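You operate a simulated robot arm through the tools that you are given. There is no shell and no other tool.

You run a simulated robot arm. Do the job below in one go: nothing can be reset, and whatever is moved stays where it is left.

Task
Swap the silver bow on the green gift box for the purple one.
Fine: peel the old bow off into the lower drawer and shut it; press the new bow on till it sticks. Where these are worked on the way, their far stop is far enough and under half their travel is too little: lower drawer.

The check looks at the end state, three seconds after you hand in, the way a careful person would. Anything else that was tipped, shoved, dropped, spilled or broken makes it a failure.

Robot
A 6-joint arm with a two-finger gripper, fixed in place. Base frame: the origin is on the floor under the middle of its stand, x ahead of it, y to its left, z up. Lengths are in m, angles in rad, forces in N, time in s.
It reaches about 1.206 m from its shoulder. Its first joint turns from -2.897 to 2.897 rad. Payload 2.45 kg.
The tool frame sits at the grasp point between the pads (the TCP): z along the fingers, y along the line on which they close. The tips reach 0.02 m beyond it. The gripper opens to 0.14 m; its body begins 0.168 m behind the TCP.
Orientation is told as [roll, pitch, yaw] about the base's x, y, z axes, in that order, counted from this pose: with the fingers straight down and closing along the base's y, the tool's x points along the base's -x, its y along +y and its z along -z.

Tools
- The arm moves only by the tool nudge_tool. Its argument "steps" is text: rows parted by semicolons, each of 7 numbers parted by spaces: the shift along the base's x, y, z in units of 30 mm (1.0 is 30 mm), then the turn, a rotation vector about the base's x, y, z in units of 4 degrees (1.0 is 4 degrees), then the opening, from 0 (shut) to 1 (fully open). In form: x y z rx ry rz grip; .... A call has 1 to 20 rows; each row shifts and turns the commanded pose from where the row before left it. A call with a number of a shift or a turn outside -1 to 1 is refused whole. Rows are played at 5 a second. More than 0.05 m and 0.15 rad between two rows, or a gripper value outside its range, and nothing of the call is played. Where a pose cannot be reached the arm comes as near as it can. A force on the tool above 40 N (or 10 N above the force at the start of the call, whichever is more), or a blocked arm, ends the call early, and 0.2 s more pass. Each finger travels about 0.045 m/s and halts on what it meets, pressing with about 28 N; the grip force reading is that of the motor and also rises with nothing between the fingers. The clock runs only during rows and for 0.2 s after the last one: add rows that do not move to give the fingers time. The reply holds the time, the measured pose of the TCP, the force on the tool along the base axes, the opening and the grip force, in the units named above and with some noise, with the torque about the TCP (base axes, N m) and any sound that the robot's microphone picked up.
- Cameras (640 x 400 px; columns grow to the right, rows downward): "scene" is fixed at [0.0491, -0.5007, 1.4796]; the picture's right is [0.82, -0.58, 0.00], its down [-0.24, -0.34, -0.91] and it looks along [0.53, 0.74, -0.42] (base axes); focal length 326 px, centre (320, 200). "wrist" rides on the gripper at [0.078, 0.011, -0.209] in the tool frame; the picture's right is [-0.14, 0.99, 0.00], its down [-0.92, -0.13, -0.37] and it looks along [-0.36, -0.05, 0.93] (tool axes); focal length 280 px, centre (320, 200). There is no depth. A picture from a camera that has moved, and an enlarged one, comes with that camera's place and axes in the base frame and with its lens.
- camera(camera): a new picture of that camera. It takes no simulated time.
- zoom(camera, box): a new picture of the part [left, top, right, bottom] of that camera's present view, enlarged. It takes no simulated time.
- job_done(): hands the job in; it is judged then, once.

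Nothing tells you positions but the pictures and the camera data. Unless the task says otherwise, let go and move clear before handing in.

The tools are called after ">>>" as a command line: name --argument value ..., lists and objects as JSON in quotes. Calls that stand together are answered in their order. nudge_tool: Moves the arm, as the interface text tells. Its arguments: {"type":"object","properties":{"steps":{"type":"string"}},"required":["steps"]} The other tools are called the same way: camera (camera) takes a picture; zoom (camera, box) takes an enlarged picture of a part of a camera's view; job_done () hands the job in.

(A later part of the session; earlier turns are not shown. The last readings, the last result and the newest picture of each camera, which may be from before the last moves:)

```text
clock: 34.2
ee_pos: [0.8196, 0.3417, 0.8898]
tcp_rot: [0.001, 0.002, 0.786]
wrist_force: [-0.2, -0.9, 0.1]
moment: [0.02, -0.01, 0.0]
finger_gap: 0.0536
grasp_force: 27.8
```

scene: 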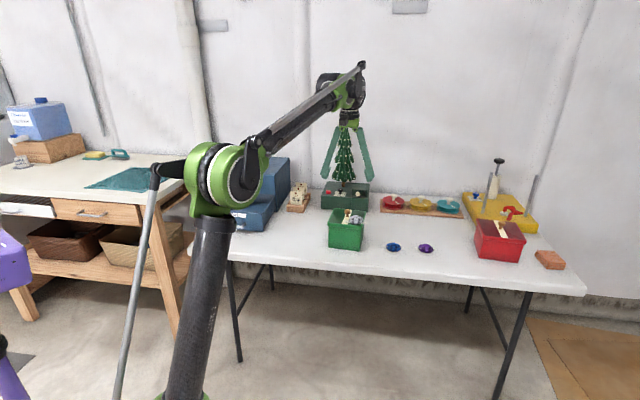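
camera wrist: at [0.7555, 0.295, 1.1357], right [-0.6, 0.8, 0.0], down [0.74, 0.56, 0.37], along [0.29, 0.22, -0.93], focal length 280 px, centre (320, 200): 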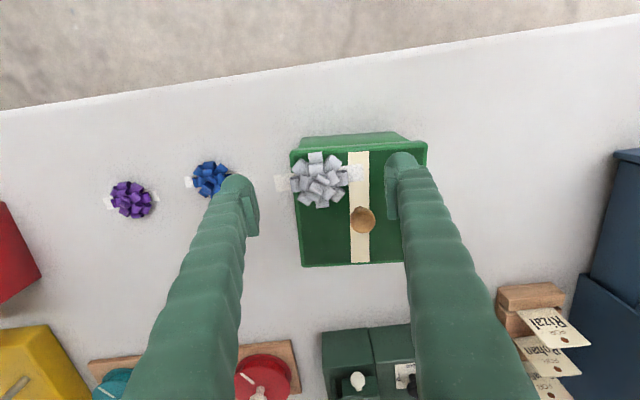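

>>> nudge_tool --steps "0 0 0.07 0 0 0 0.35;0 0 0 0 0 0 0.35"

>>> zoom --camera "scene" --box '[320, 195, 390, 260]'

```text
clock: 34.8
ee_pos: [0.8217, 0.3416, 0.8919]
tcp_rot: [0.001, 0.002, 0.786]
wrist_force: [0.0, 0.6, -1.3]
moment: [0.0, 0.0, 0.03]
finger_gap: 0.0535
grasp_force: 28.1
```

```text
6.15 times, centred on (355, 228) of scene
camera zoom: at [0.0491, -0.5007, 1.4796], right [0.82, -0.58, 0.0], down [-0.24, -0.34, -0.91], along [0.53, 0.74, -0.42], focal length 2004 px, centre (105, 31)
```

zoom: 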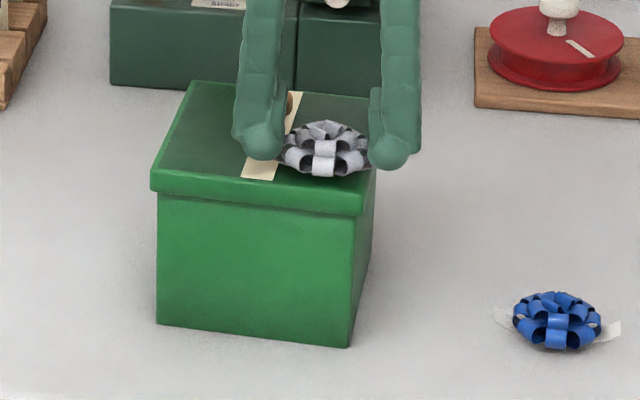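

>>> nudge_tool --steps "0 0 0.1 0 0 0 0.35;0 0 0 0 0 0 0.35"

>>> zoom --camera "scene" --box '[320, 195, 390, 260]'

>>> zoom --camera "wrist" --box '[220, 120, 460, 270]'

```text
clock: 35.4
ee_pos: [0.8204, 0.3426, 0.8941]
tcp_rot: [0.0, 0.001, 0.786]
wrist_force: [0.0, 0.0, -0.1]
moment: [-0.03, 0.01, 0.0]
finger_gap: 0.0535
grasp_force: 28.2
```

```text
6.15 times, centred on (355, 228) of scene
camera zoom: at [0.0491, -0.5007, 1.4796], right [0.82, -0.58, 0.0], down [-0.24, -0.34, -0.91], along [0.53, 0.74, -0.42], focal length 2004 px, centre (105, 31)
```

zoom: 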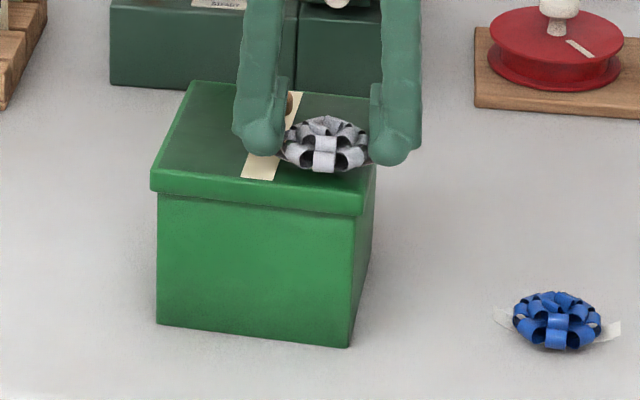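

```text
2.67 times, centred on (340, 195) of wrist
camera zoom: at [0.7576, 0.295, 1.1019], right [-0.6, 0.8, 0.0], down [0.74, 0.56, 0.37], along [0.29, 0.22, -0.93], focal length 748 px, centre (267, 213)
```

zoom: 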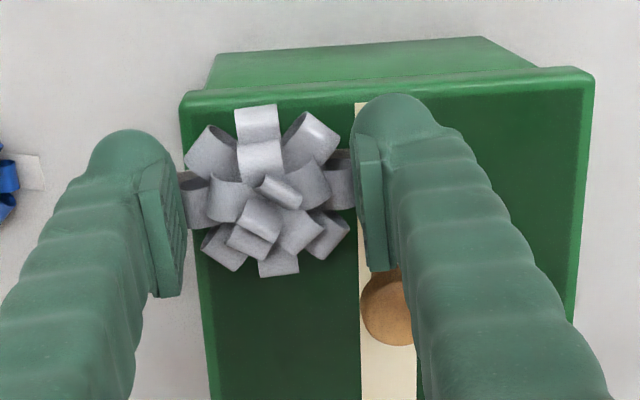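

The bow is rising with the fingers while the lid stays put and the force is near zero. I'll lift slowly clear of the knob.

>>> nudge_tool --steps "0 0 0.15 0 0 0 0.35;0 0 0.2 0 0 0 0.35;0 0 0.3 0 0 0 0.35;0 0 0.4 0 0 0 0.35;0 0 0 0 0 0 0.35"

>>> zoom --camera "scene" --box '[310, 170, 410, 260]'

>>> zoom --camera "wrist" --box '[200, 100, 480, 275]'

```text
clock: 36.6
ee_pos: [0.8209, 0.3422, 0.9265]
tcp_rot: [-0.001, 0.002, 0.786]
wrist_force: [0.5, 0.6, 0.2]
moment: [0.01, -0.02, 0.01]
finger_gap: 0.0533
grasp_force: 28.1
```

```text
4.44 times, centred on (360, 215) of scene
camera zoom: at [0.0491, -0.5007, 1.4796], right [0.82, -0.58, 0.0], down [-0.24, -0.34, -0.91], along [0.53, 0.74, -0.42], focal length 1448 px, centre (142, 133)
```

zoom: 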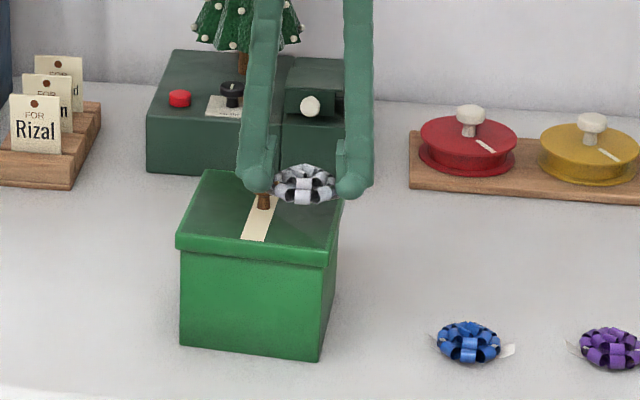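

```text
2.29 times, centred on (340, 188) of wrist
camera zoom: at [0.7577, 0.2946, 1.1328], right [-0.6, 0.8, 0.0], down [0.74, 0.56, 0.37], along [0.29, 0.22, -0.93], focal length 641 px, centre (274, 229)
```

zoom: 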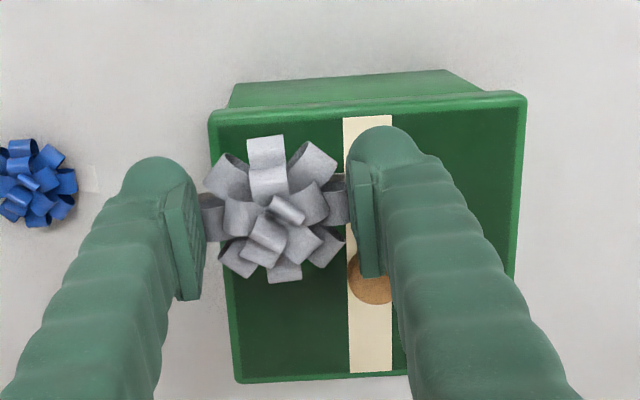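

The silver bow is off and the lid is undisturbed. I'll rise and carry it over the open drawer.

>>> nudge_tool --steps "0 0 0.8 0 0 0 0.35;0 0 0.9 0 0 0 0.35;-0.1 0.2 0.9 0 0 0 0.35;-0.3 0.5 0.8 0 0 0 0.35;-0.5 0.85 0.4 0 0 0 0.35;-0.55 0.944 0 0 0 0 0.35;-0.55 0.944 0 0 0 0 0.35;-0.55 0.944 0 0 0 0 0.35;-0.55 0.944 0 0 0 0 0.35;-0.55 0.944 0 0 0 0 0.35;-0.55 0.944 0 0 0 0 0.35;-0.55 0.944 0 0 0 0 0.35;-0.55 0.944 0 0 0 0 0.35;-0.55 0.944 0 0 0 0 0.35;-0.55 0.944 0 0 0 0 0.35;-0.55 0.944 0 0 0 0 0.35;-0.55 0.944 0 0 0 0 0.35;-0.55 0.944 0 0 0 0 0.35;-0.55 0.944 0 0 0 0 0.35;0 0 0 0 0 0 0.35"

>>> camera --camera "wrist"

>>> camera --camera "scene"

```text
clock: 40.8
ee_pos: [0.5615, 0.7862, 1.0416]
tcp_rot: [0.001, 0.002, 0.786]
wrist_force: [-0.3, 0.3, -1.0]
moment: [0.02, 0.0, -0.05]
finger_gap: 0.0528
grasp_force: 28.5
```

```text
taken
camera wrist: at [0.4994, 0.7389, 1.2488], right [-0.6, 0.8, 0.0], down [0.74, 0.56, 0.37], along [0.29, 0.22, -0.93], focal length 280 px, centre (320, 200)
```

wrist: 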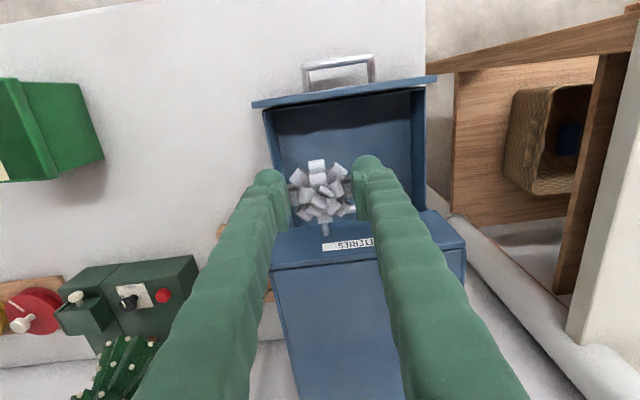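

```text
taken
```

scene: 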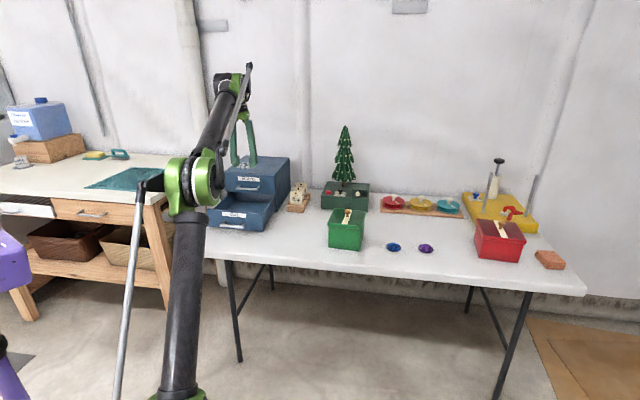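

I'm nearly over the drawer. I'll shift about 4 cm to its middle and lower partway, then check.

>>> nudge_tool --steps "-0.342 0.625 0 0 0 0 0.35;-0.342 0.625 0 0 0 0 0.35;0 0 -0.8 0 0 0 0.35;0 0 -1 0 0 0 0.35;0 0 -1 0 0 0 0.35;0 0 -1 0 0 0 0.35;0 0 -0.5 0 0 0 0.35;0 0 0 0 0 0 0.35"

>>> camera --camera "wrist"

>>> zoom --camera "scene" --box '[180, 120, 310, 240]'

```text
clock: 42.6
ee_pos: [0.5415, 0.8249, 0.909]
tcp_rot: [0.0, 0.002, 0.783]
wrist_force: [0.2, -1.0, 0.4]
moment: [-0.01, 0.01, 0.01]
finger_gap: 0.0131
grasp_force: 0.0
```

```text
taken
camera wrist: at [0.4792, 0.7766, 1.1172], right [-0.6, 0.8, 0.0], down [0.74, 0.56, 0.37], along [0.29, 0.22, -0.93], focal length 280 px, centre (320, 200)
```

wrist: 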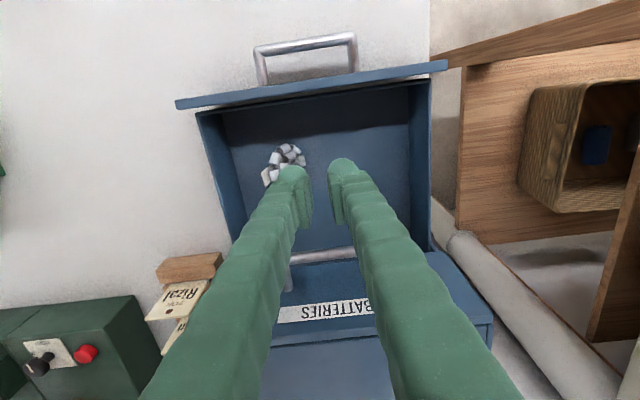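

```text
3.33 times, centred on (245, 180) of scene
camera zoom: at [0.0491, -0.5007, 1.4796], right [0.82, -0.58, 0.0], down [-0.24, -0.34, -0.91], along [0.53, 0.74, -0.42], focal length 1086 px, centre (570, 267)
```

zoom: 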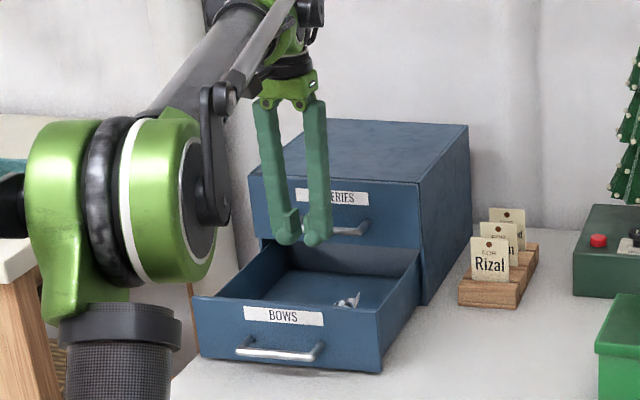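

The bow slipped from the fingers on the way down and seems to have fallen into the drawer. I'll check exactly where it lies.

>>> zoom --camera "wrist" --box '[170, 30, 450, 260]'

>>> zoom --camera "scene" --box '[230, 190, 310, 240]'

```text
1.74 times, centred on (310, 145) of wrist
camera zoom: at [0.4792, 0.7766, 1.1172], right [-0.6, 0.8, 0.0], down [0.74, 0.56, 0.37], along [0.29, 0.22, -0.93], focal length 488 px, centre (337, 296)
```

zoom: 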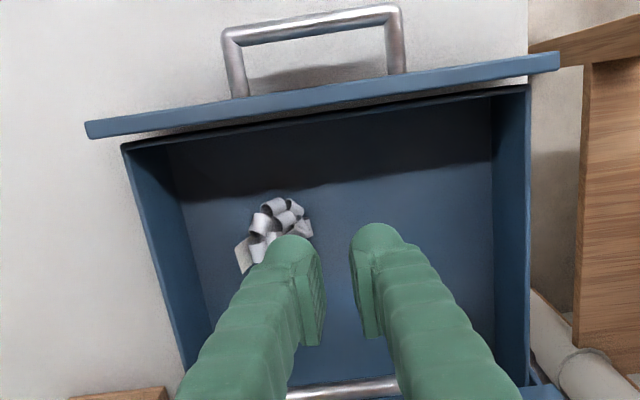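

```text
8.00 times, centred on (270, 215) of scene
camera zoom: at [0.0491, -0.5007, 1.4796], right [0.82, -0.58, 0.0], down [-0.24, -0.34, -0.91], along [0.53, 0.74, -0.42], focal length 2606 px, centre (720, 80)
```

zoom: 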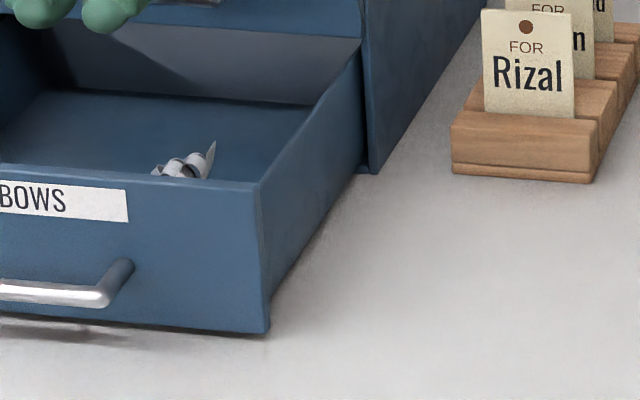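

It fell inside the drawer. I'll raise the gripper for an unobstructed view.

>>> nudge_tool --steps "0 0 1 0 0 0 0.2;0 0 1 0 0 0 0.2;0 0 1 0 0 0 0.2;0 0 1 0 0 0 0.2;-0.6 -0.6 0 0 0 0 0.2;-0.6 -0.6 0 0 0 0 0.2;-0.6 -0.6 0 0 0 0 0.2;-0.6 -0.6 0 0 0 0 0.2;0 0 0 0 0 0 0.2"

>>> camera --camera "wrist"

>>> zoom --camera "scene" --box '[180, 120, 310, 240]'

```text
clock: 44.6
ee_pos: [0.47, 0.7505, 1.0331]
tcp_rot: [0.001, 0.002, 0.787]
wrist_force: [-0.2, -0.4, -0.1]
moment: [-0.01, -0.01, 0.01]
finger_gap: 0.0282
grasp_force: 0.1
```

```text
taken
camera wrist: at [0.4072, 0.7029, 1.2394], right [-0.6, 0.8, 0.0], down [0.74, 0.56, 0.37], along [0.29, 0.22, -0.93], focal length 280 px, centre (320, 200)
```

wrist: 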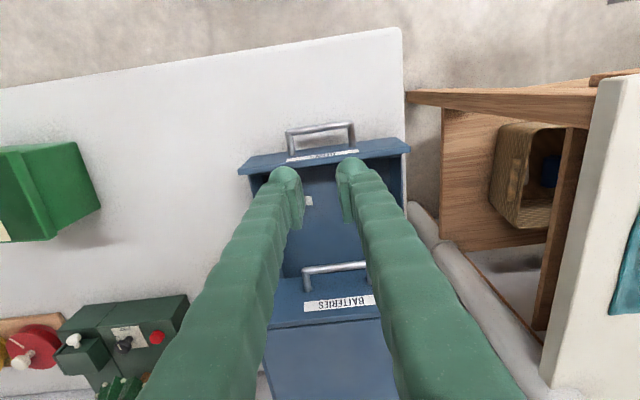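

```text
3.33 times, centred on (245, 180) of scene
camera zoom: at [0.0491, -0.5007, 1.4796], right [0.82, -0.58, 0.0], down [-0.24, -0.34, -0.91], along [0.53, 0.74, -0.42], focal length 1086 px, centre (570, 267)
```

zoom: 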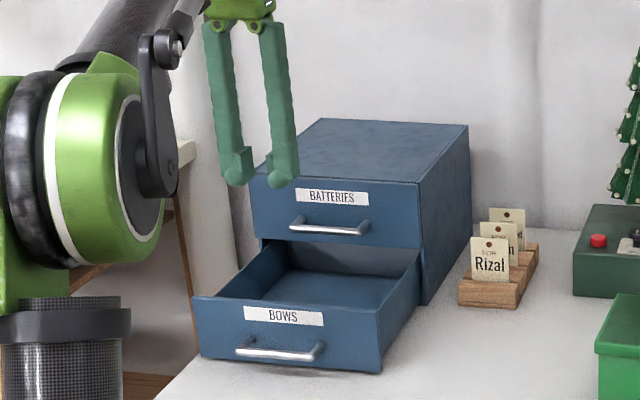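

>>> nudge_tool --steps "0 0 0.3 0 0 0 1;0 0 0.3 0 0 0 1;0 0 0.3 0 0 0 1;0 0 0 0 0 0 1;0 0 0 0 0 0 1;0 0 0 0 0 0 1;0 0 0 0 0 0 1"

>>> zoom --camera "wrist" --box '[220, 100, 430, 280]'

>>> zoom --camera "scene" --box '[210, 170, 290, 240]'

```text
clock: 46.2
ee_pos: [0.4688, 0.7504, 1.0573]
tcp_rot: [-0.001, 0.002, 0.785]
wrist_force: [0.1, 0.2, 1.0]
moment: [-0.02, -0.01, 0.04]
finger_gap: 0.14
grasp_force: 0.1
```

```text
2.22 times, centred on (325, 190) of wrist
camera zoom: at [0.4066, 0.7042, 1.2652], right [-0.6, 0.8, 0.0], down [0.74, 0.56, 0.37], along [0.29, 0.22, -0.93], focal length 623 px, centre (309, 222)
```

zoom: 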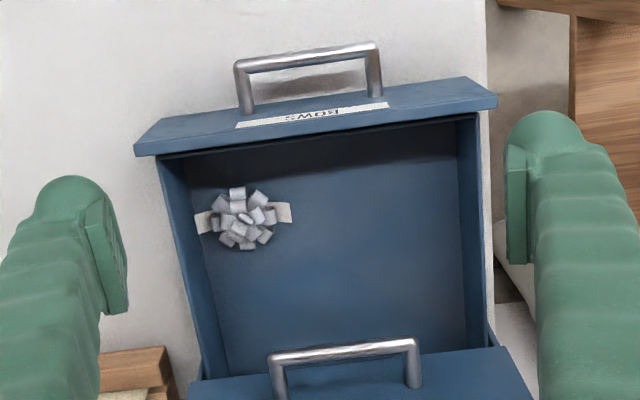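

```text
5.71 times, centred on (250, 205) of scene
camera zoom: at [0.0491, -0.5007, 1.4796], right [0.82, -0.58, 0.0], down [-0.24, -0.34, -0.91], along [0.53, 0.74, -0.42], focal length 1861 px, centre (720, 171)
```

zoom: 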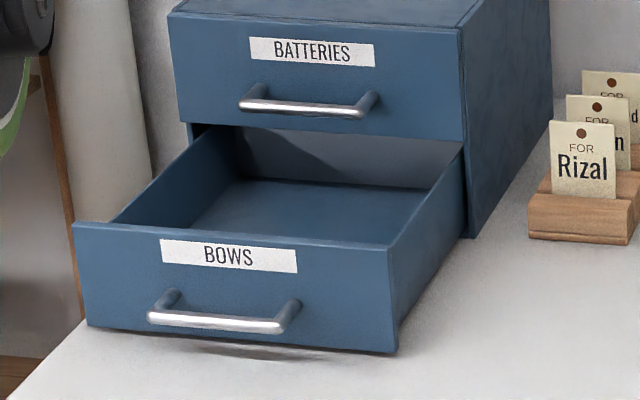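

The silver bow lies flat and upright in the BOWS drawer. Next I'll return to the tilted pose in front of the open drawer's handle to push it shut.

>>> nudge_tool --steps "-0.315 -0.305 -0.107 1 -1 0 1;-0.315 -0.305 -0.107 1 -1 0 1;-0.315 -0.305 -0.107 1 -1 0 1;-0.315 -0.305 -0.107 1 -1 0 1;-0.315 -0.305 -0.107 1 -1 0 1;-0.315 -0.305 -0.107 1 -1 0 1;-0.315 -0.305 -0.107 1 -1 0 1;-0.315 -0.305 -0.107 1 -1 0 1;0 0 -1 0 0 0 1;0 0 -1 0 0 0 1;0 0 -1 0 0 0 1;0 0 -1 0 0 0 1;0 0 -1 0 0 0 1;0 0 0 0 0 0 1"

>>> camera --camera "wrist"

```text
clock: 49.2
ee_pos: [0.3944, 0.6787, 0.8809]
tcp_rot: [0.001, -0.788, 0.787]
wrist_force: [-0.1, 0.4, 0.2]
moment: [0.01, -0.02, 0.02]
finger_gap: 0.14
grasp_force: 0.0
```

```text
taken
camera wrist: at [0.2432, 0.5418, 0.9712], right [-0.63, 0.77, 0.1], down [0.36, 0.18, 0.91], along [0.68, 0.61, -0.4], focal length 280 px, centre (320, 200)
```

wrist: 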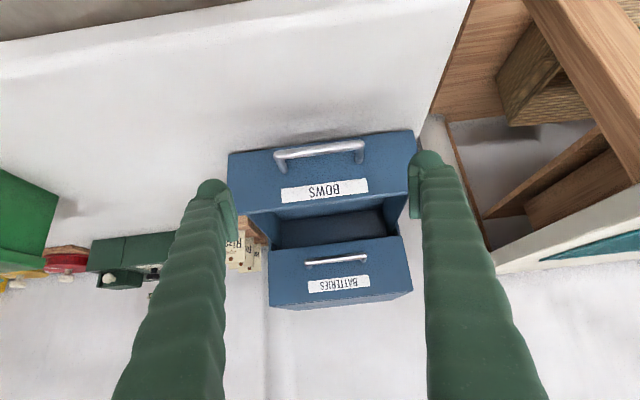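

>>> nudge_tool --steps "0.4 0.39 -0.9 0 0 0 1;0.4 0.39 -0.7 0 0 0 1;0.4 0.39 -0.6 0 0 0 1;0.4 0.39 -0.6 0 0 0 1;0.3 0.3 -0.45 0 0 0 1;0 0 0 0 0 0 1"

>>> zoom --camera "wrist" --box '[160, 100, 480, 300]'

```text
clock: 50.6
ee_pos: [0.451, 0.733, 0.7837]
tcp_rot: [0.001, -0.789, 0.788]
wrist_force: [-0.3, -0.3, 0.0]
moment: [0.03, 0.0, 0.0]
finger_gap: 0.1401
grasp_force: 0.0
```

```text
2.00 times, centred on (320, 200) of wrist
camera zoom: at [0.2999, 0.5958, 0.8748], right [-0.63, 0.77, 0.1], down [0.36, 0.18, 0.91], along [0.68, 0.61, -0.4], focal length 561 px, centre (320, 200)
```

zoom: 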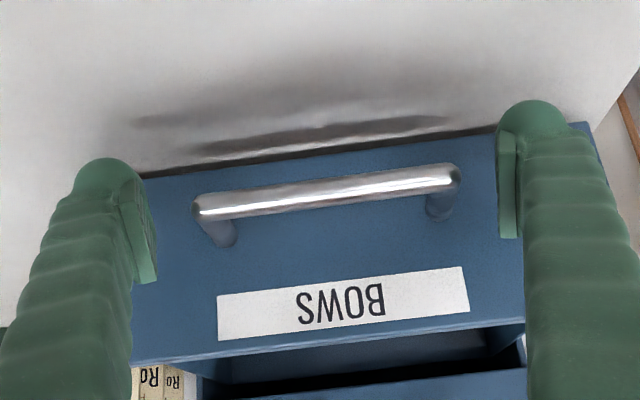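

The handle is centred between the pads again. I'll grip it and push straight back in.

>>> nudge_tool --steps "0 0 0 0 0 0 0.8;0 0 0 0 0 0 0.7;0 0 0 0 0 0 0.65;0 0 0 0 0 0 0.65;0.25 0.25 0 0 0 0 0.62;0.35 0.35 0 0 0 0 0.62;0.35 0.35 0 0 0 0 0.62;0.35 0.35 0 0 0 0 0.62"

```text
clock: 52.4
ee_pos: [0.489, 0.7716, 0.7845]
tcp_rot: [-0.001, -0.787, 0.787]
wrist_force: [-4.0, 3.3, -23.1]
moment: [-0.43, -0.25, -0.11]
finger_gap: 0.11
grasp_force: 44.9
```

>>> nudge_tool --steps "0.3 0.3 -0.04 0 0 0 0.62;0.35 0.35 -0.02 0 0 0 0.62;0.35 0.35 0 0 0 0 0.62;0.35 0.35 0 0 0 0 0.62"

```text
clock: 53.4
ee_pos: [0.5291, 0.8127, 0.7844]
tcp_rot: [0.001, -0.79, 0.787]
wrist_force: [-5.9, 6.9, 17.2]
moment: [0.43, 0.03, 0.45]
finger_gap: 0.1099
grasp_force: 44.9
```

>>> nudge_tool --steps "0.35 0.35 0.02 0 0 0 0.62;0.35 0.35 0 0 0 0 0.62;0.3 0.3 0 0 0 0 0.62;0 0 0 0 0 0 0.62"

>>> zoom --camera "wrist" --box '[160, 100, 480, 300]'

```text
clock: 54.4
ee_pos: [0.56, 0.8426, 0.7837]
tcp_rot: [0.0, -0.789, 0.788]
wrist_force: [-13.9, 16.1, 27.6]
moment: [0.6, 0.06, 0.45]
finger_gap: 0.11
grasp_force: 45.2
```

```text
2.00 times, centred on (320, 200) of wrist
camera zoom: at [0.4088, 0.7054, 0.8745], right [-0.63, 0.77, 0.1], down [0.36, 0.18, 0.91], along [0.68, 0.61, -0.39], focal length 561 px, centre (320, 200)
```

zoom: 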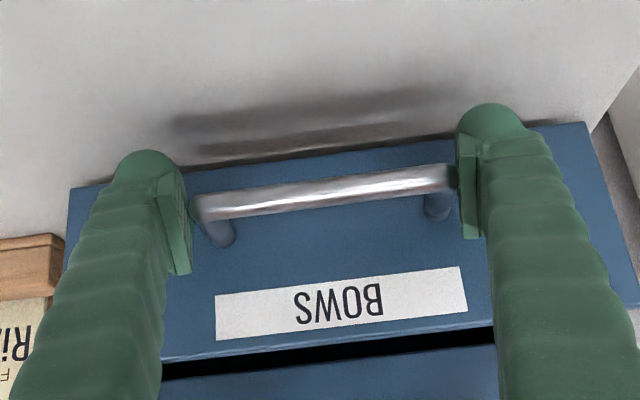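

Nearly shut, about 4.5 cm to go. I'll relieve the small strain and continue.

>>> nudge_tool --steps "-0.03 0.03 0.05 0 0 0 0.62;0 0 0 0 0 0 0.62;0.25 0.25 0 0 0 0 0.62;0.25 0.25 0 0 0 0 0.62"

```text
clock: 55.4
ee_pos: [0.5763, 0.8578, 0.7858]
tcp_rot: [0.0, -0.79, 0.786]
wrist_force: [-8.1, 7.0, 10.5]
moment: [-0.65, -0.68, 0.26]
finger_gap: 0.11
grasp_force: 44.7
```

>>> nudge_tool --steps "0.2 0.2 0 0 0 0 0.62;0.2 0.2 0 0 0 0 0.62;0.1 0.1 0 0 0 0 0.62;0.1 0.1 0 0 0 0 0.62;0 0 0 0 0 0 0.62"

>>> zoom --camera "wrist" --box '[160, 100, 480, 300]'

>>> zoom --camera "scene" --box '[190, 130, 310, 220]'

```text
clock: 56.6
ee_pos: [0.5917, 0.8738, 0.7845]
tcp_rot: [-0.001, -0.785, 0.786]
wrist_force: [-11.3, -13.9, 5.1]
moment: [-0.49, 0.02, -0.06]
finger_gap: 0.11
grasp_force: 45.6
stopped in row 5: the force on the tool passed its limit at 45 N (the readings are from after the stop); the commanded pose is now the measured one
```

```text
2.00 times, centred on (320, 200) of wrist
camera zoom: at [0.4406, 0.7384, 0.8757], right [-0.63, 0.77, 0.1], down [0.37, 0.19, 0.91], along [0.68, 0.61, -0.4], focal length 561 px, centre (320, 200)
```

zoom: 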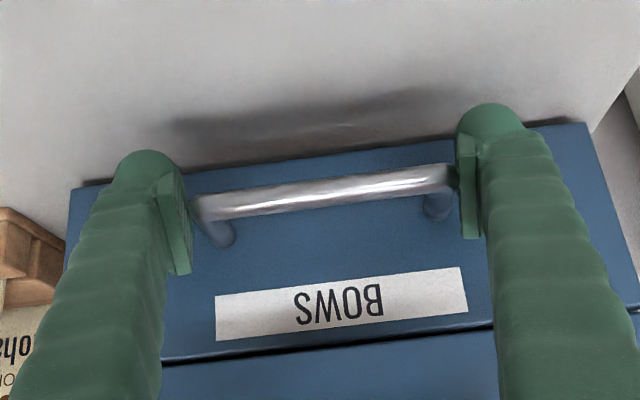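

```text
4.44 times, centred on (250, 175) of scene
camera zoom: at [0.0491, -0.5007, 1.4796], right [0.82, -0.58, 0.0], down [-0.24, -0.34, -0.91], along [0.53, 0.74, -0.42], focal length 1448 px, centre (631, 311)
```

zoom: 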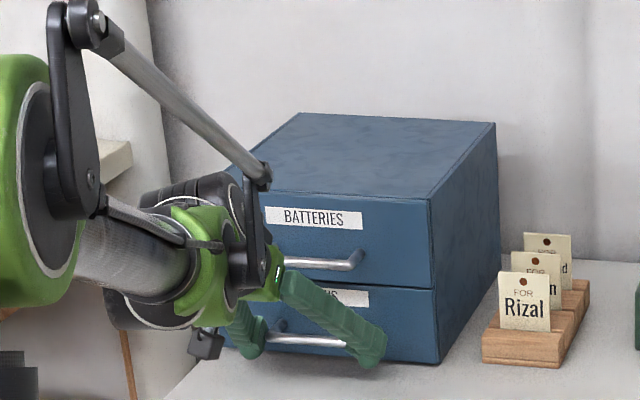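

The drawer hit its closed stop. I'll let go, back off the way I came, and check that it's flush.

>>> nudge_tool --steps "0 0 0 0 0 0 1;0 0 0 0 0 0 1;0 0 0 0 0 0 1;-0.3 -0.3 0.42 0 0 0 1;-0.4 -0.4 0.6 0 0 0 1;-0.4 -0.4 0.6 0 0 0 1;-0.4 -0.4 0.6 0 0 0 1;-0.5 -0.5 0.7 0 0 0 1;-0.5 -0.5 0.7 0 0 0 1;-0.5 -0.5 0.8 0 0 0 1;0 0 1 0 0 0 1;0 0 1 0 0 0 1;0 0 1 0 0 0 1;0 0 1 0 0 0 1;0 0 0 0 0 0 1"

>>> zoom --camera "wrist" --box '[220, 80, 440, 240]'

>>> zoom --camera "scene" --box '[215, 150, 305, 215]'

```text
clock: 59.8
ee_pos: [0.502, 0.7861, 1.0368]
tcp_rot: [-0.002, -0.784, 0.786]
wrist_force: [-0.2, -0.4, 0.4]
moment: [0.04, 0.04, 0.02]
finger_gap: 0.1399
grasp_force: 0.0
```

```text
2.50 times, centred on (330, 160) of wrist
camera zoom: at [0.3507, 0.6511, 1.1273], right [-0.63, 0.77, 0.1], down [0.37, 0.19, 0.91], along [0.68, 0.61, -0.4], focal length 701 px, centre (295, 300)
```

zoom: 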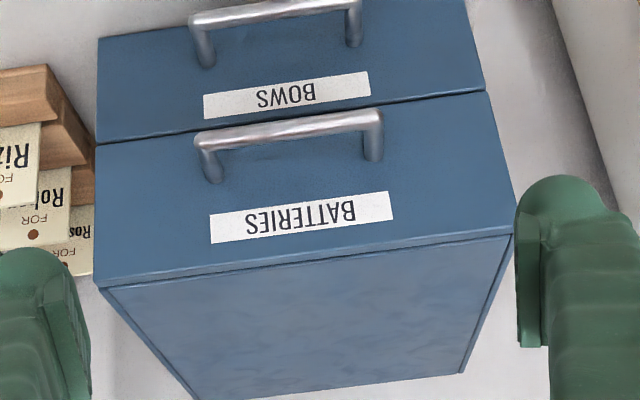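

```text
6.15 times, centred on (260, 182) of scene
camera zoom: at [0.0491, -0.5007, 1.4796], right [0.82, -0.58, 0.0], down [-0.24, -0.34, -0.91], along [0.53, 0.74, -0.42], focal length 2004 px, centre (689, 308)
```

zoom: 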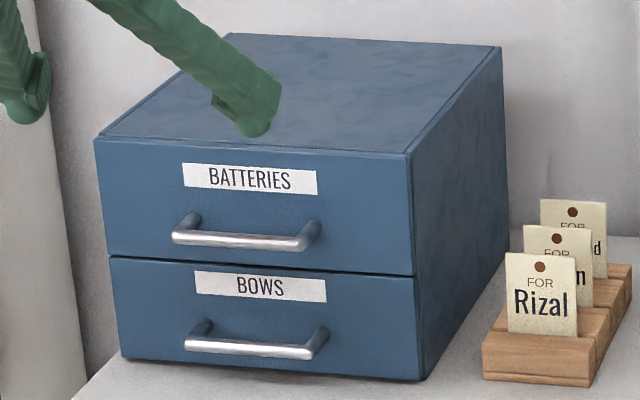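

The lower drawer is shut flush and the cabinet hasn't moved. Next is the purple bow near (1.042, 0.165). I'll bring the fingers vertical and turn them so they close across its tape, clear of the tape tabs.

>>> nudge_tool --steps "0.6 -0.7 0.15 -1 1 0 1;0.6 -0.7 0.15 -1 1 0 1;0.6 -0.7 0.15 -1 1 0 1;0.6 -0.7 0.15 -1 1 0 1;0.6 -0.7 0.15 -1 1 0 1;0.6 -0.7 0.15 -1 1 0 1;0.6 -0.7 0.15 -1 1 0 1;0.6 -0.7 0.15 -0.94 0.94 0 1;0.6 -0.7 0 0 0 -1 1;0.6 -0.7 0 0 0 -1 1;0.6 -0.7 0 0 0 -1 1;0.6 -0.7 0 0 0 -1 1;0.6 -0.7 0 0 0 -1 1;0.6 -0.7 0 0 0 -1 1;0.6 -0.7 0 0 0 -1 1;0.6 -0.7 0 0 0 -1 1;0.6 -0.7 0 0 0 -1 1;0.6 -0.7 0 0 0 -1 1;0.6 -0.7 0 0 0 -1 1;0 0 0 0 0 -1 1"

>>> camera --camera "scene"

```text
clock: 64.0
ee_pos: [0.845, 0.3856, 1.0723]
tcp_rot: [0.001, -0.002, -0.053]
wrist_force: [0.8, 0.3, 0.7]
moment: [-0.03, 0.01, -0.01]
finger_gap: 0.1396
grasp_force: 0.1
```

```text
taken
```

scene: 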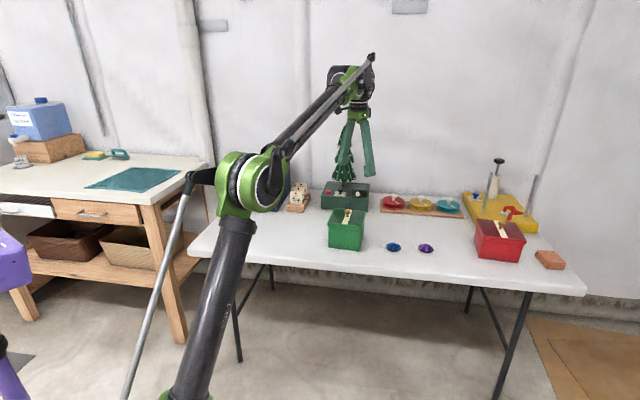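

>>> nudge_tool --steps "0.55 -0.62 0 0 0 -1 1;0.55 -0.62 0 0 0 -1 1;0.55 -0.62 0 0 0 -1 1;0.55 -0.62 0 0 0 -1 1;0.55 -0.62 0 0 0 -1 1;0.55 -0.62 0 0 0 -1 1;0.55 -0.62 0 0 0 -1 1;0.55 -0.62 0 0 0 -1 1;0.55 -0.62 0 0 0 -1 1;0.55 -0.62 0 0 0 -1 1;0.55 -0.62 0 0 0 -0.5 1;0.3 -0.4 0 0 0 0 1;0 0 0 0 0 0 1"

>>> camera --camera "wrist"

>>> zoom --camera "scene" --box '[330, 80, 530, 270]'

```text
clock: 66.8
ee_pos: [0.9988, 0.1877, 1.0596]
tcp_rot: [-0.003, -0.003, -0.785]
wrist_force: [0.1, 0.1, -0.3]
moment: [0.0, -0.01, 0.04]
finger_gap: 0.14
grasp_force: 0.1
out of reach, approached as far as the arm can: row 9, 10, 11
```

```text
taken
camera wrist: at [0.9516, 0.2509, 1.2678], right [0.8, 0.6, 0.0], down [0.56, -0.74, 0.37], along [0.22, -0.3, -0.93], focal length 280 px, centre (320, 200)
```

wrist: 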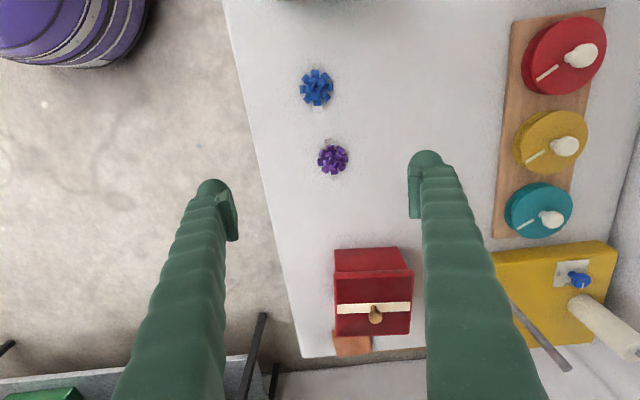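

```text
2.11 times, centred on (430, 175) of scene
camera zoom: at [0.0491, -0.5007, 1.4796], right [0.82, -0.58, 0.0], down [-0.24, -0.34, -0.91], along [0.53, 0.74, -0.42], focal length 686 px, centre (88, 253)
```

zoom: 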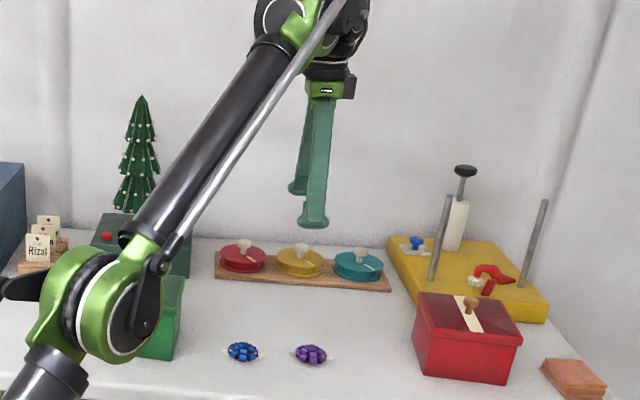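

The arm is at its reach limit at this height, so I'll descend to gain reach. First I'll measure how wide the fingers are from this side.

>>> zoom --camera "scene" --box '[400, 100, 450, 160]'

>>> zoom --camera "wrist" --box '[290, 55, 370, 185]'

```text
6.67 times, centred on (425, 130) of scene
camera zoom: at [0.0491, -0.5007, 1.4796], right [0.82, -0.58, 0.0], down [-0.24, -0.34, -0.91], along [0.53, 0.74, -0.42], focal length 2171 px, centre (-380, 667)
```

zoom: 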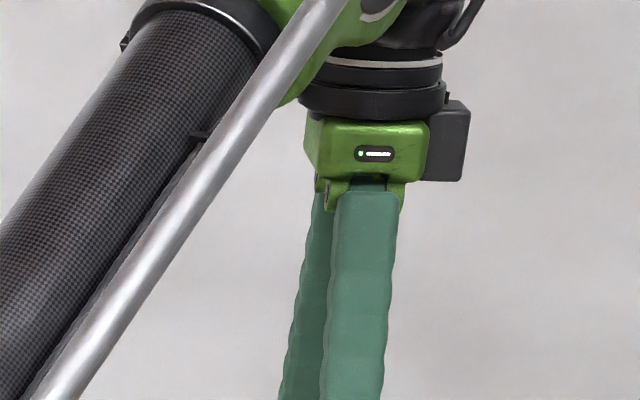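

```text
3.08 times, centred on (330, 120) of wrist
camera zoom: at [0.9516, 0.2509, 1.2678], right [0.8, 0.6, 0.0], down [0.56, -0.74, 0.37], along [0.22, -0.3, -0.93], focal length 863 px, centre (289, 446)
```

zoom: 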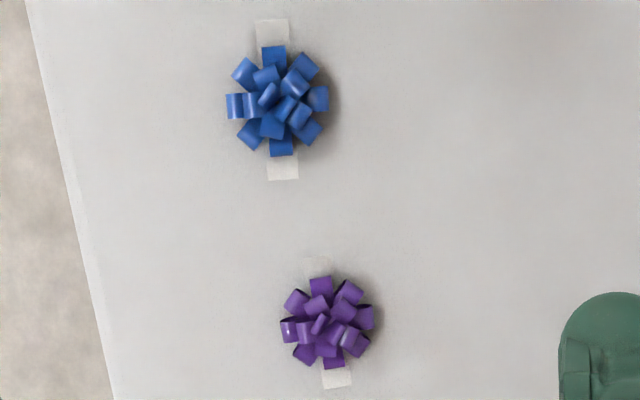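

>>> zoom --camera "scene" --box '[400, 125, 460, 195]'

```text
5.71 times, centred on (430, 160) of scene
camera zoom: at [0.0491, -0.5007, 1.4796], right [0.82, -0.58, 0.0], down [-0.24, -0.34, -0.91], along [0.53, 0.74, -0.42], focal length 1861 px, centre (-309, 429)
```

zoom: 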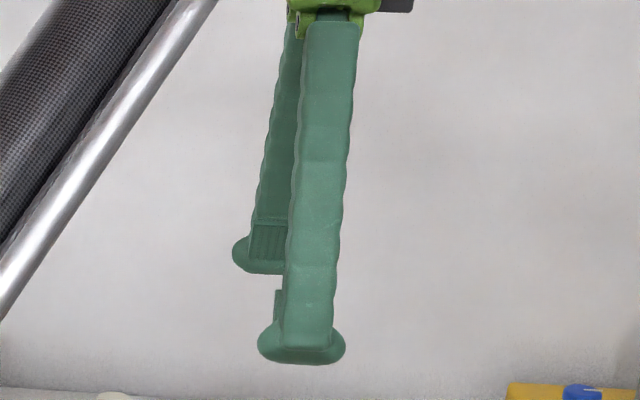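

From this side the fingertips flare to about 56 mm wide. To clear both the tape tabs now and the lid knob later, I'll turn the gripper another 23° so the pads close slightly diagonally, and descend for reach.

>>> nudge_tool --steps "0 0 -0.8 0 0 -1 1;0 0 -0.8 0 0 -1 1;0 0 -0.8 0 0 -1 1;0 0 -0.8 0 0 -1 1;0 0 -0.8 0 0 -1 1;0 0 -0.8 0 0 -0.75 1;0 0 0 0 0 0 1"

>>> camera --camera "wrist"

```text
clock: 68.4
ee_pos: [0.9995, 0.1871, 0.9182]
tcp_rot: [-0.001, -0.002, -1.188]
wrist_force: [0.9, -0.3, 0.5]
moment: [0.02, 0.0, 0.0]
finger_gap: 0.1401
grasp_force: 0.0
```

```text
taken
camera wrist: at [0.981, 0.2652, 1.1256], right [0.97, 0.24, 0.0], down [0.23, -0.9, 0.37], along [0.09, -0.36, -0.93], focal length 280 px, centre (320, 200)
```

wrist: 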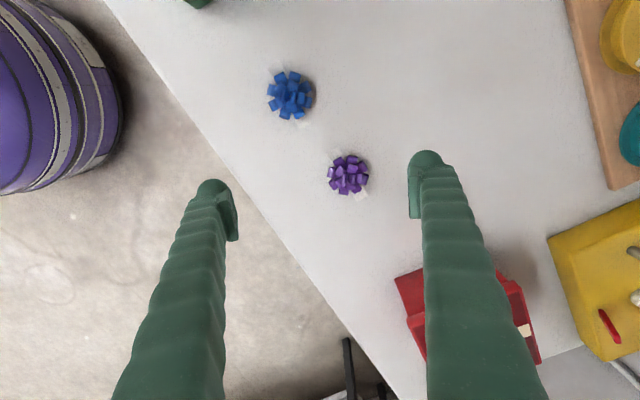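

>>> nudge_tool --steps "0 0 -0.8 0 0 0 0.7;0.48 -0.237 -0.6 0 0 0 0.7;0.48 -0.237 -0.4 0 0 0 0.7;0.48 -0.237 -0.2 0 0 0 0.7;0 0 0 0 0 0 0.7"

>>> zoom --camera "wrist" --box '[220, 120, 440, 270]'

>>> zoom --camera "scene" --box '[370, 170, 490, 270]'

```text
clock: 69.6
ee_pos: [1.043, 0.1661, 0.8584]
tcp_rot: [-0.002, -0.002, -1.186]
wrist_force: [0.5, -0.7, 0.7]
moment: [0.0, 0.0, -0.03]
finger_gap: 0.0979
grasp_force: 0.0
```

```text
2.67 times, centred on (330, 195) of wrist
camera zoom: at [1.0237, 0.2431, 1.0658], right [0.97, 0.24, 0.0], down [0.23, -0.9, 0.37], along [0.09, -0.36, -0.93], focal length 748 px, centre (293, 213)
```

zoom: 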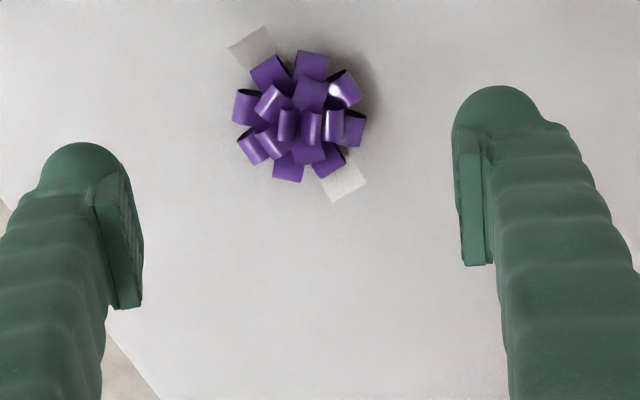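

```text
4.00 times, centred on (430, 220) of scene
camera zoom: at [0.0491, -0.5007, 1.4796], right [0.82, -0.58, 0.0], down [-0.24, -0.34, -0.91], along [0.53, 0.74, -0.42], focal length 1303 px, centre (-120, 120)
```

zoom: 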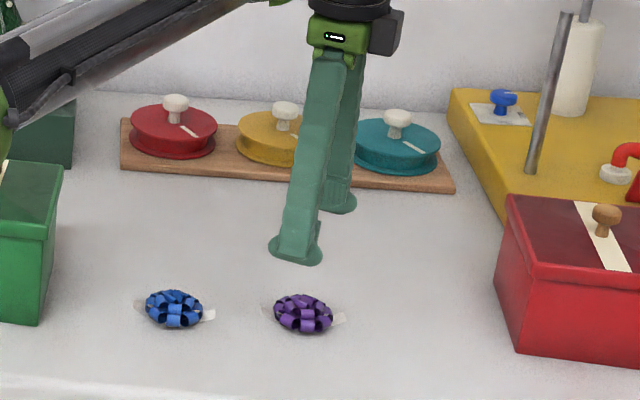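

The bow is slightly off, at (1.045, 0.168), so I'll shift 2–3 mm. Then I'll lower with open fingers until the tips are just above the table, to get a deeper grip than last time.

>>> nudge_tool --steps "0.07 0.08 -0.8 0 0 0 0.65;0 0 -0.8 0 0 0 0.65;0 0 -0.7 0 0 0 0.65;0 0 -0.4 0 0 0 0.65;0 0 0 0 0 0 0.65"

>>> zoom --camera "wrist" --box '[220, 120, 440, 270]'

>>> zoom --camera "scene" --box '[385, 200, 465, 265]'

```text
clock: 70.8
ee_pos: [1.046, 0.1674, 0.7761]
tcp_rot: [-0.002, -0.001, -1.187]
wrist_force: [0.2, -0.2, 0.1]
moment: [0.0, 0.02, -0.02]
finger_gap: 0.091
grasp_force: 0.0
```

```text
2.67 times, centred on (330, 195) of wrist
camera zoom: at [1.0264, 0.2439, 0.9836], right [0.97, 0.24, 0.0], down [0.23, -0.9, 0.37], along [0.09, -0.36, -0.93], focal length 748 px, centre (293, 213)
```

zoom: 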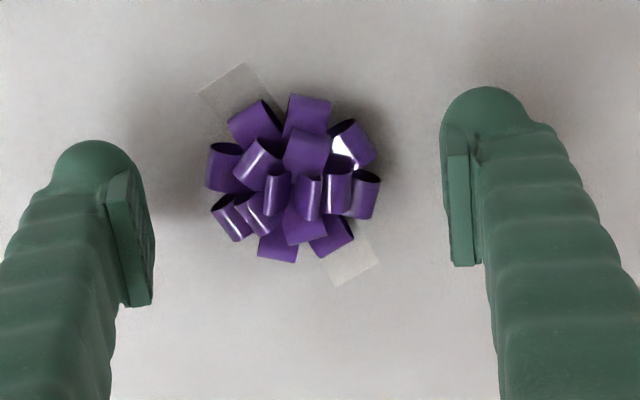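

```text
6.15 times, centred on (425, 232) of scene
camera zoom: at [0.0491, -0.5007, 1.4796], right [0.82, -0.58, 0.0], down [-0.24, -0.34, -0.91], along [0.53, 0.74, -0.42], focal length 2004 px, centre (-326, 0)
```

zoom: 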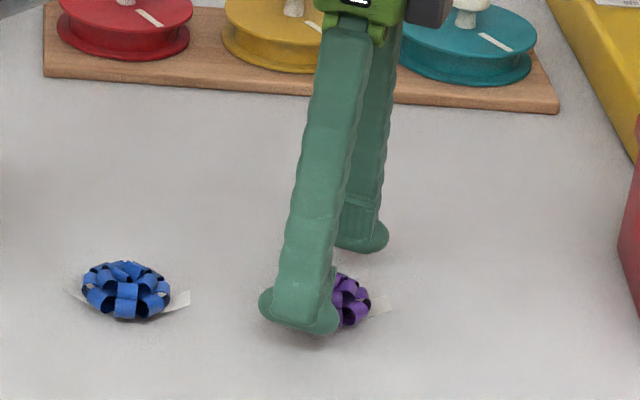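

>>> nudge_tool --steps "0 0 -0.12 0 0 0 0.65;0 0 -0.1 0 0 0 0.65;0 0 -0.08 0 0 0 0.65;0 0 0 0 0 0 0.65"

>>> zoom --camera "scene" --box '[385, 200, 465, 265]'

```text
clock: 71.8
ee_pos: [1.0449, 0.1677, 0.7674]
tcp_rot: [-0.002, -0.001, -1.187]
wrist_force: [0.0, 0.2, 0.4]
moment: [-0.01, -0.03, 0.0]
finger_gap: 0.0911
grasp_force: 0.0
```

```text
6.15 times, centred on (425, 232) of scene
camera zoom: at [0.0491, -0.5007, 1.4796], right [0.82, -0.58, 0.0], down [-0.24, -0.34, -0.91], along [0.53, 0.74, -0.42], focal length 2004 px, centre (-326, 0)
```

zoom: 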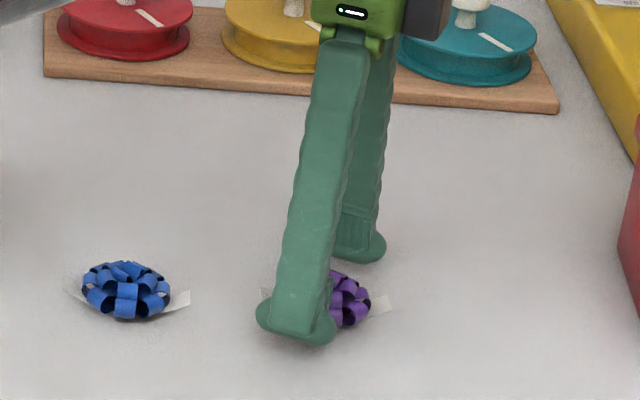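

>>> nudge_tool --steps "0 0 -0.06 0 0 0 0.65;0 0 0 0 0 0 0.65"

```text
clock: 72.4
ee_pos: [1.0456, 0.1673, 0.7651]
tcp_rot: [-0.002, -0.003, -1.183]
wrist_force: [-0.4, 0.2, 0.4]
moment: [-0.01, 0.02, -0.01]
finger_gap: 0.0907
grasp_force: 0.1
```

>>> nudge_tool --steps "0 0 -0.05 0 0 0 0.65;0 0 0 0 0 0 0.65"

```text
clock: 73.0
ee_pos: [1.0466, 0.1681, 0.7656]
tcp_rot: [-0.003, -0.001, -1.187]
wrist_force: [-0.3, 0.0, -0.6]
moment: [-0.03, 0.01, -0.01]
finger_gap: 0.0908
grasp_force: 0.0
```

>>> nudge_tool --steps "0 0 -0.05 0 0 0 0.65;0 0 0 0 0 0 0.65"

>>> zoom --camera "scene" --box '[400, 225, 445, 260]'

```text
clock: 73.6
ee_pos: [1.0458, 0.1683, 0.7634]
tcp_rot: [-0.001, -0.003, -1.187]
wrist_force: [-0.5, -0.3, -0.1]
moment: [0.02, 0.0, 0.01]
finger_gap: 0.0912
grasp_force: 0.0
```

```text
11.43 times, centred on (422, 242) of scene
camera zoom: at [0.0491, -0.5007, 1.4796], right [0.82, -0.58, 0.0], down [-0.24, -0.34, -0.91], along [0.53, 0.74, -0.42], focal length 3722 px, centre (-851, -286)
```

zoom: 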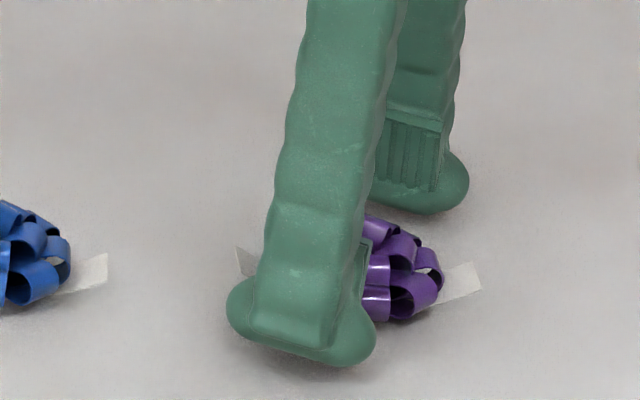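

>>> nudge_tool --steps "0 0 -0.05 0 0 0 0.65;0 0 0 0 0 0 0.65"

```text
clock: 74.2
ee_pos: [1.0456, 0.1684, 0.7616]
tcp_rot: [-0.003, -0.002, -1.188]
wrist_force: [-0.2, 0.4, 0.3]
moment: [0.0, 0.07, -0.02]
finger_gap: 0.0909
grasp_force: 0.1
```

>>> nudge_tool --steps "0 0 0 0 0 0 0.55;0 0 0 0 0 0 0.47;0 0 0 0 0 0 0.45;0 0 0 0 0 0 0.45"

>>> zoom --camera "wrist" --box '[220, 120, 440, 270]'

>>> zoom --camera "scene" --box '[400, 225, 445, 260]'

```text
clock: 75.2
ee_pos: [1.0455, 0.169, 0.7626]
tcp_rot: [0.001, -0.001, -1.187]
wrist_force: [0.3, 0.0, 0.7]
moment: [-0.01, -0.01, -0.02]
finger_gap: 0.0631
grasp_force: 0.2
```

```text
2.67 times, centred on (330, 195) of wrist
camera zoom: at [1.0267, 0.2455, 0.9694], right [0.97, 0.24, 0.0], down [0.23, -0.9, 0.37], along [0.09, -0.36, -0.93], focal length 748 px, centre (293, 213)
```

zoom: 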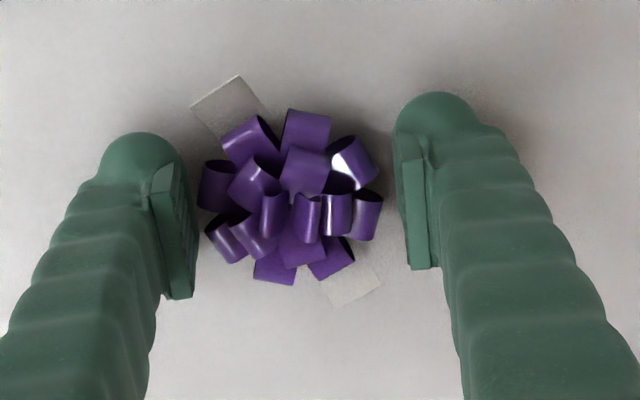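

```text
11.43 times, centred on (422, 242) of scene
camera zoom: at [0.0491, -0.5007, 1.4796], right [0.82, -0.58, 0.0], down [-0.24, -0.34, -0.91], along [0.53, 0.74, -0.42], focal length 3722 px, centre (-851, -286)
```

zoom: 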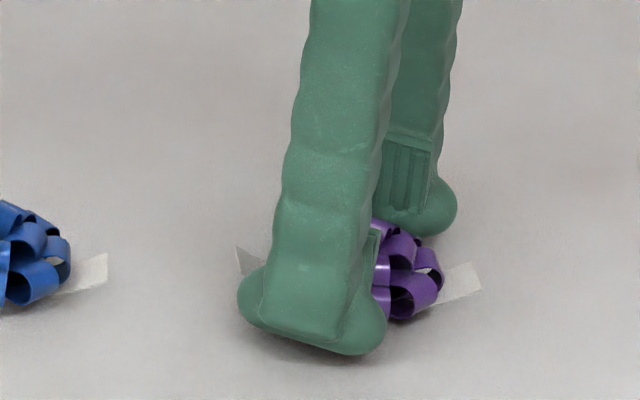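

>>> nudge_tool --steps "-0.04 -0.02 -0.05 0 0 0 0.45;0 0 0 0 0 0 0.45"

```text
clock: 75.8
ee_pos: [1.0435, 0.1673, 0.7602]
tcp_rot: [-0.001, -0.003, -1.187]
wrist_force: [-0.1, -0.7, 0.2]
moment: [-0.03, 0.02, 0.01]
finger_gap: 0.0631
grasp_force: 0.0
```

>>> nudge_tool --steps "0 0 -0.05 0 0 0 0.45;0 0 0 0 0 0 0.45"

```text
clock: 76.4
ee_pos: [1.0449, 0.1677, 0.7587]
tcp_rot: [0.0, -0.003, -1.185]
wrist_force: [0.9, 0.7, -0.2]
moment: [0.02, 0.0, -0.02]
finger_gap: 0.0631
grasp_force: 0.3
```

>>> nudge_tool --steps "0 0 -0.05 0 0 0 0.45;0 0 0 0 0 0 0.45"

```text
clock: 77.0
ee_pos: [1.0443, 0.1672, 0.7577]
tcp_rot: [-0.001, -0.002, -1.188]
wrist_force: [9.2, 3.0, 19.6]
moment: [0.04, -0.12, -0.04]
finger_gap: 0.0634
grasp_force: 0.5
```

The tips have touched the table, so its surface is at about z = 0.738. I'll lift 1.5 mm and close on the purple bow.

>>> nudge_tool --steps "0 0 0.06 0 0 0 0.45;0 0 0 0 0 0 0.42;0 0 0 0 0 0 0.4;0 0 0 0 0 0 0.39"

>>> zoom --camera "wrist" --box '[220, 120, 440, 270]'

>>> zoom --camera "scene" --box '[400, 225, 445, 260]'

```text
clock: 78.0
ee_pos: [1.0448, 0.1661, 0.7601]
tcp_rot: [-0.001, -0.002, -1.185]
wrist_force: [0.4, 0.0, -0.6]
moment: [0.01, 0.02, -0.01]
finger_gap: 0.0559
grasp_force: 10.1
```

```text
2.67 times, centred on (330, 195) of wrist
camera zoom: at [1.025, 0.2445, 0.967], right [0.97, 0.24, 0.0], down [0.23, -0.9, 0.37], along [0.09, -0.36, -0.93], focal length 748 px, centre (293, 213)
```

zoom: 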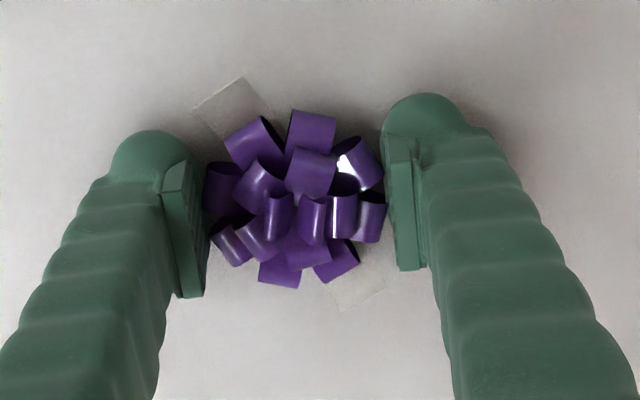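

```text
11.43 times, centred on (422, 242) of scene
camera zoom: at [0.0491, -0.5007, 1.4796], right [0.82, -0.58, 0.0], down [-0.24, -0.34, -0.91], along [0.53, 0.74, -0.42], focal length 3722 px, centre (-851, -286)
```

zoom: 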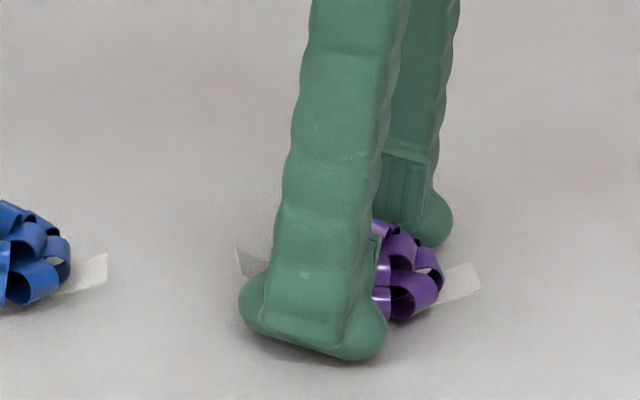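

>>> nudge_tool --steps "0 0 0 0 0 0 0.37;0 0 0 0 0 0 0.37;0 0 0 0 0 0 0.37"

```text
clock: 78.8
ee_pos: [1.0445, 0.1666, 0.7602]
tcp_rot: [-0.002, -0.002, -1.185]
wrist_force: [0.6, -0.2, -0.8]
moment: [-0.01, -0.01, -0.02]
finger_gap: 0.0538
grasp_force: 27.9
```

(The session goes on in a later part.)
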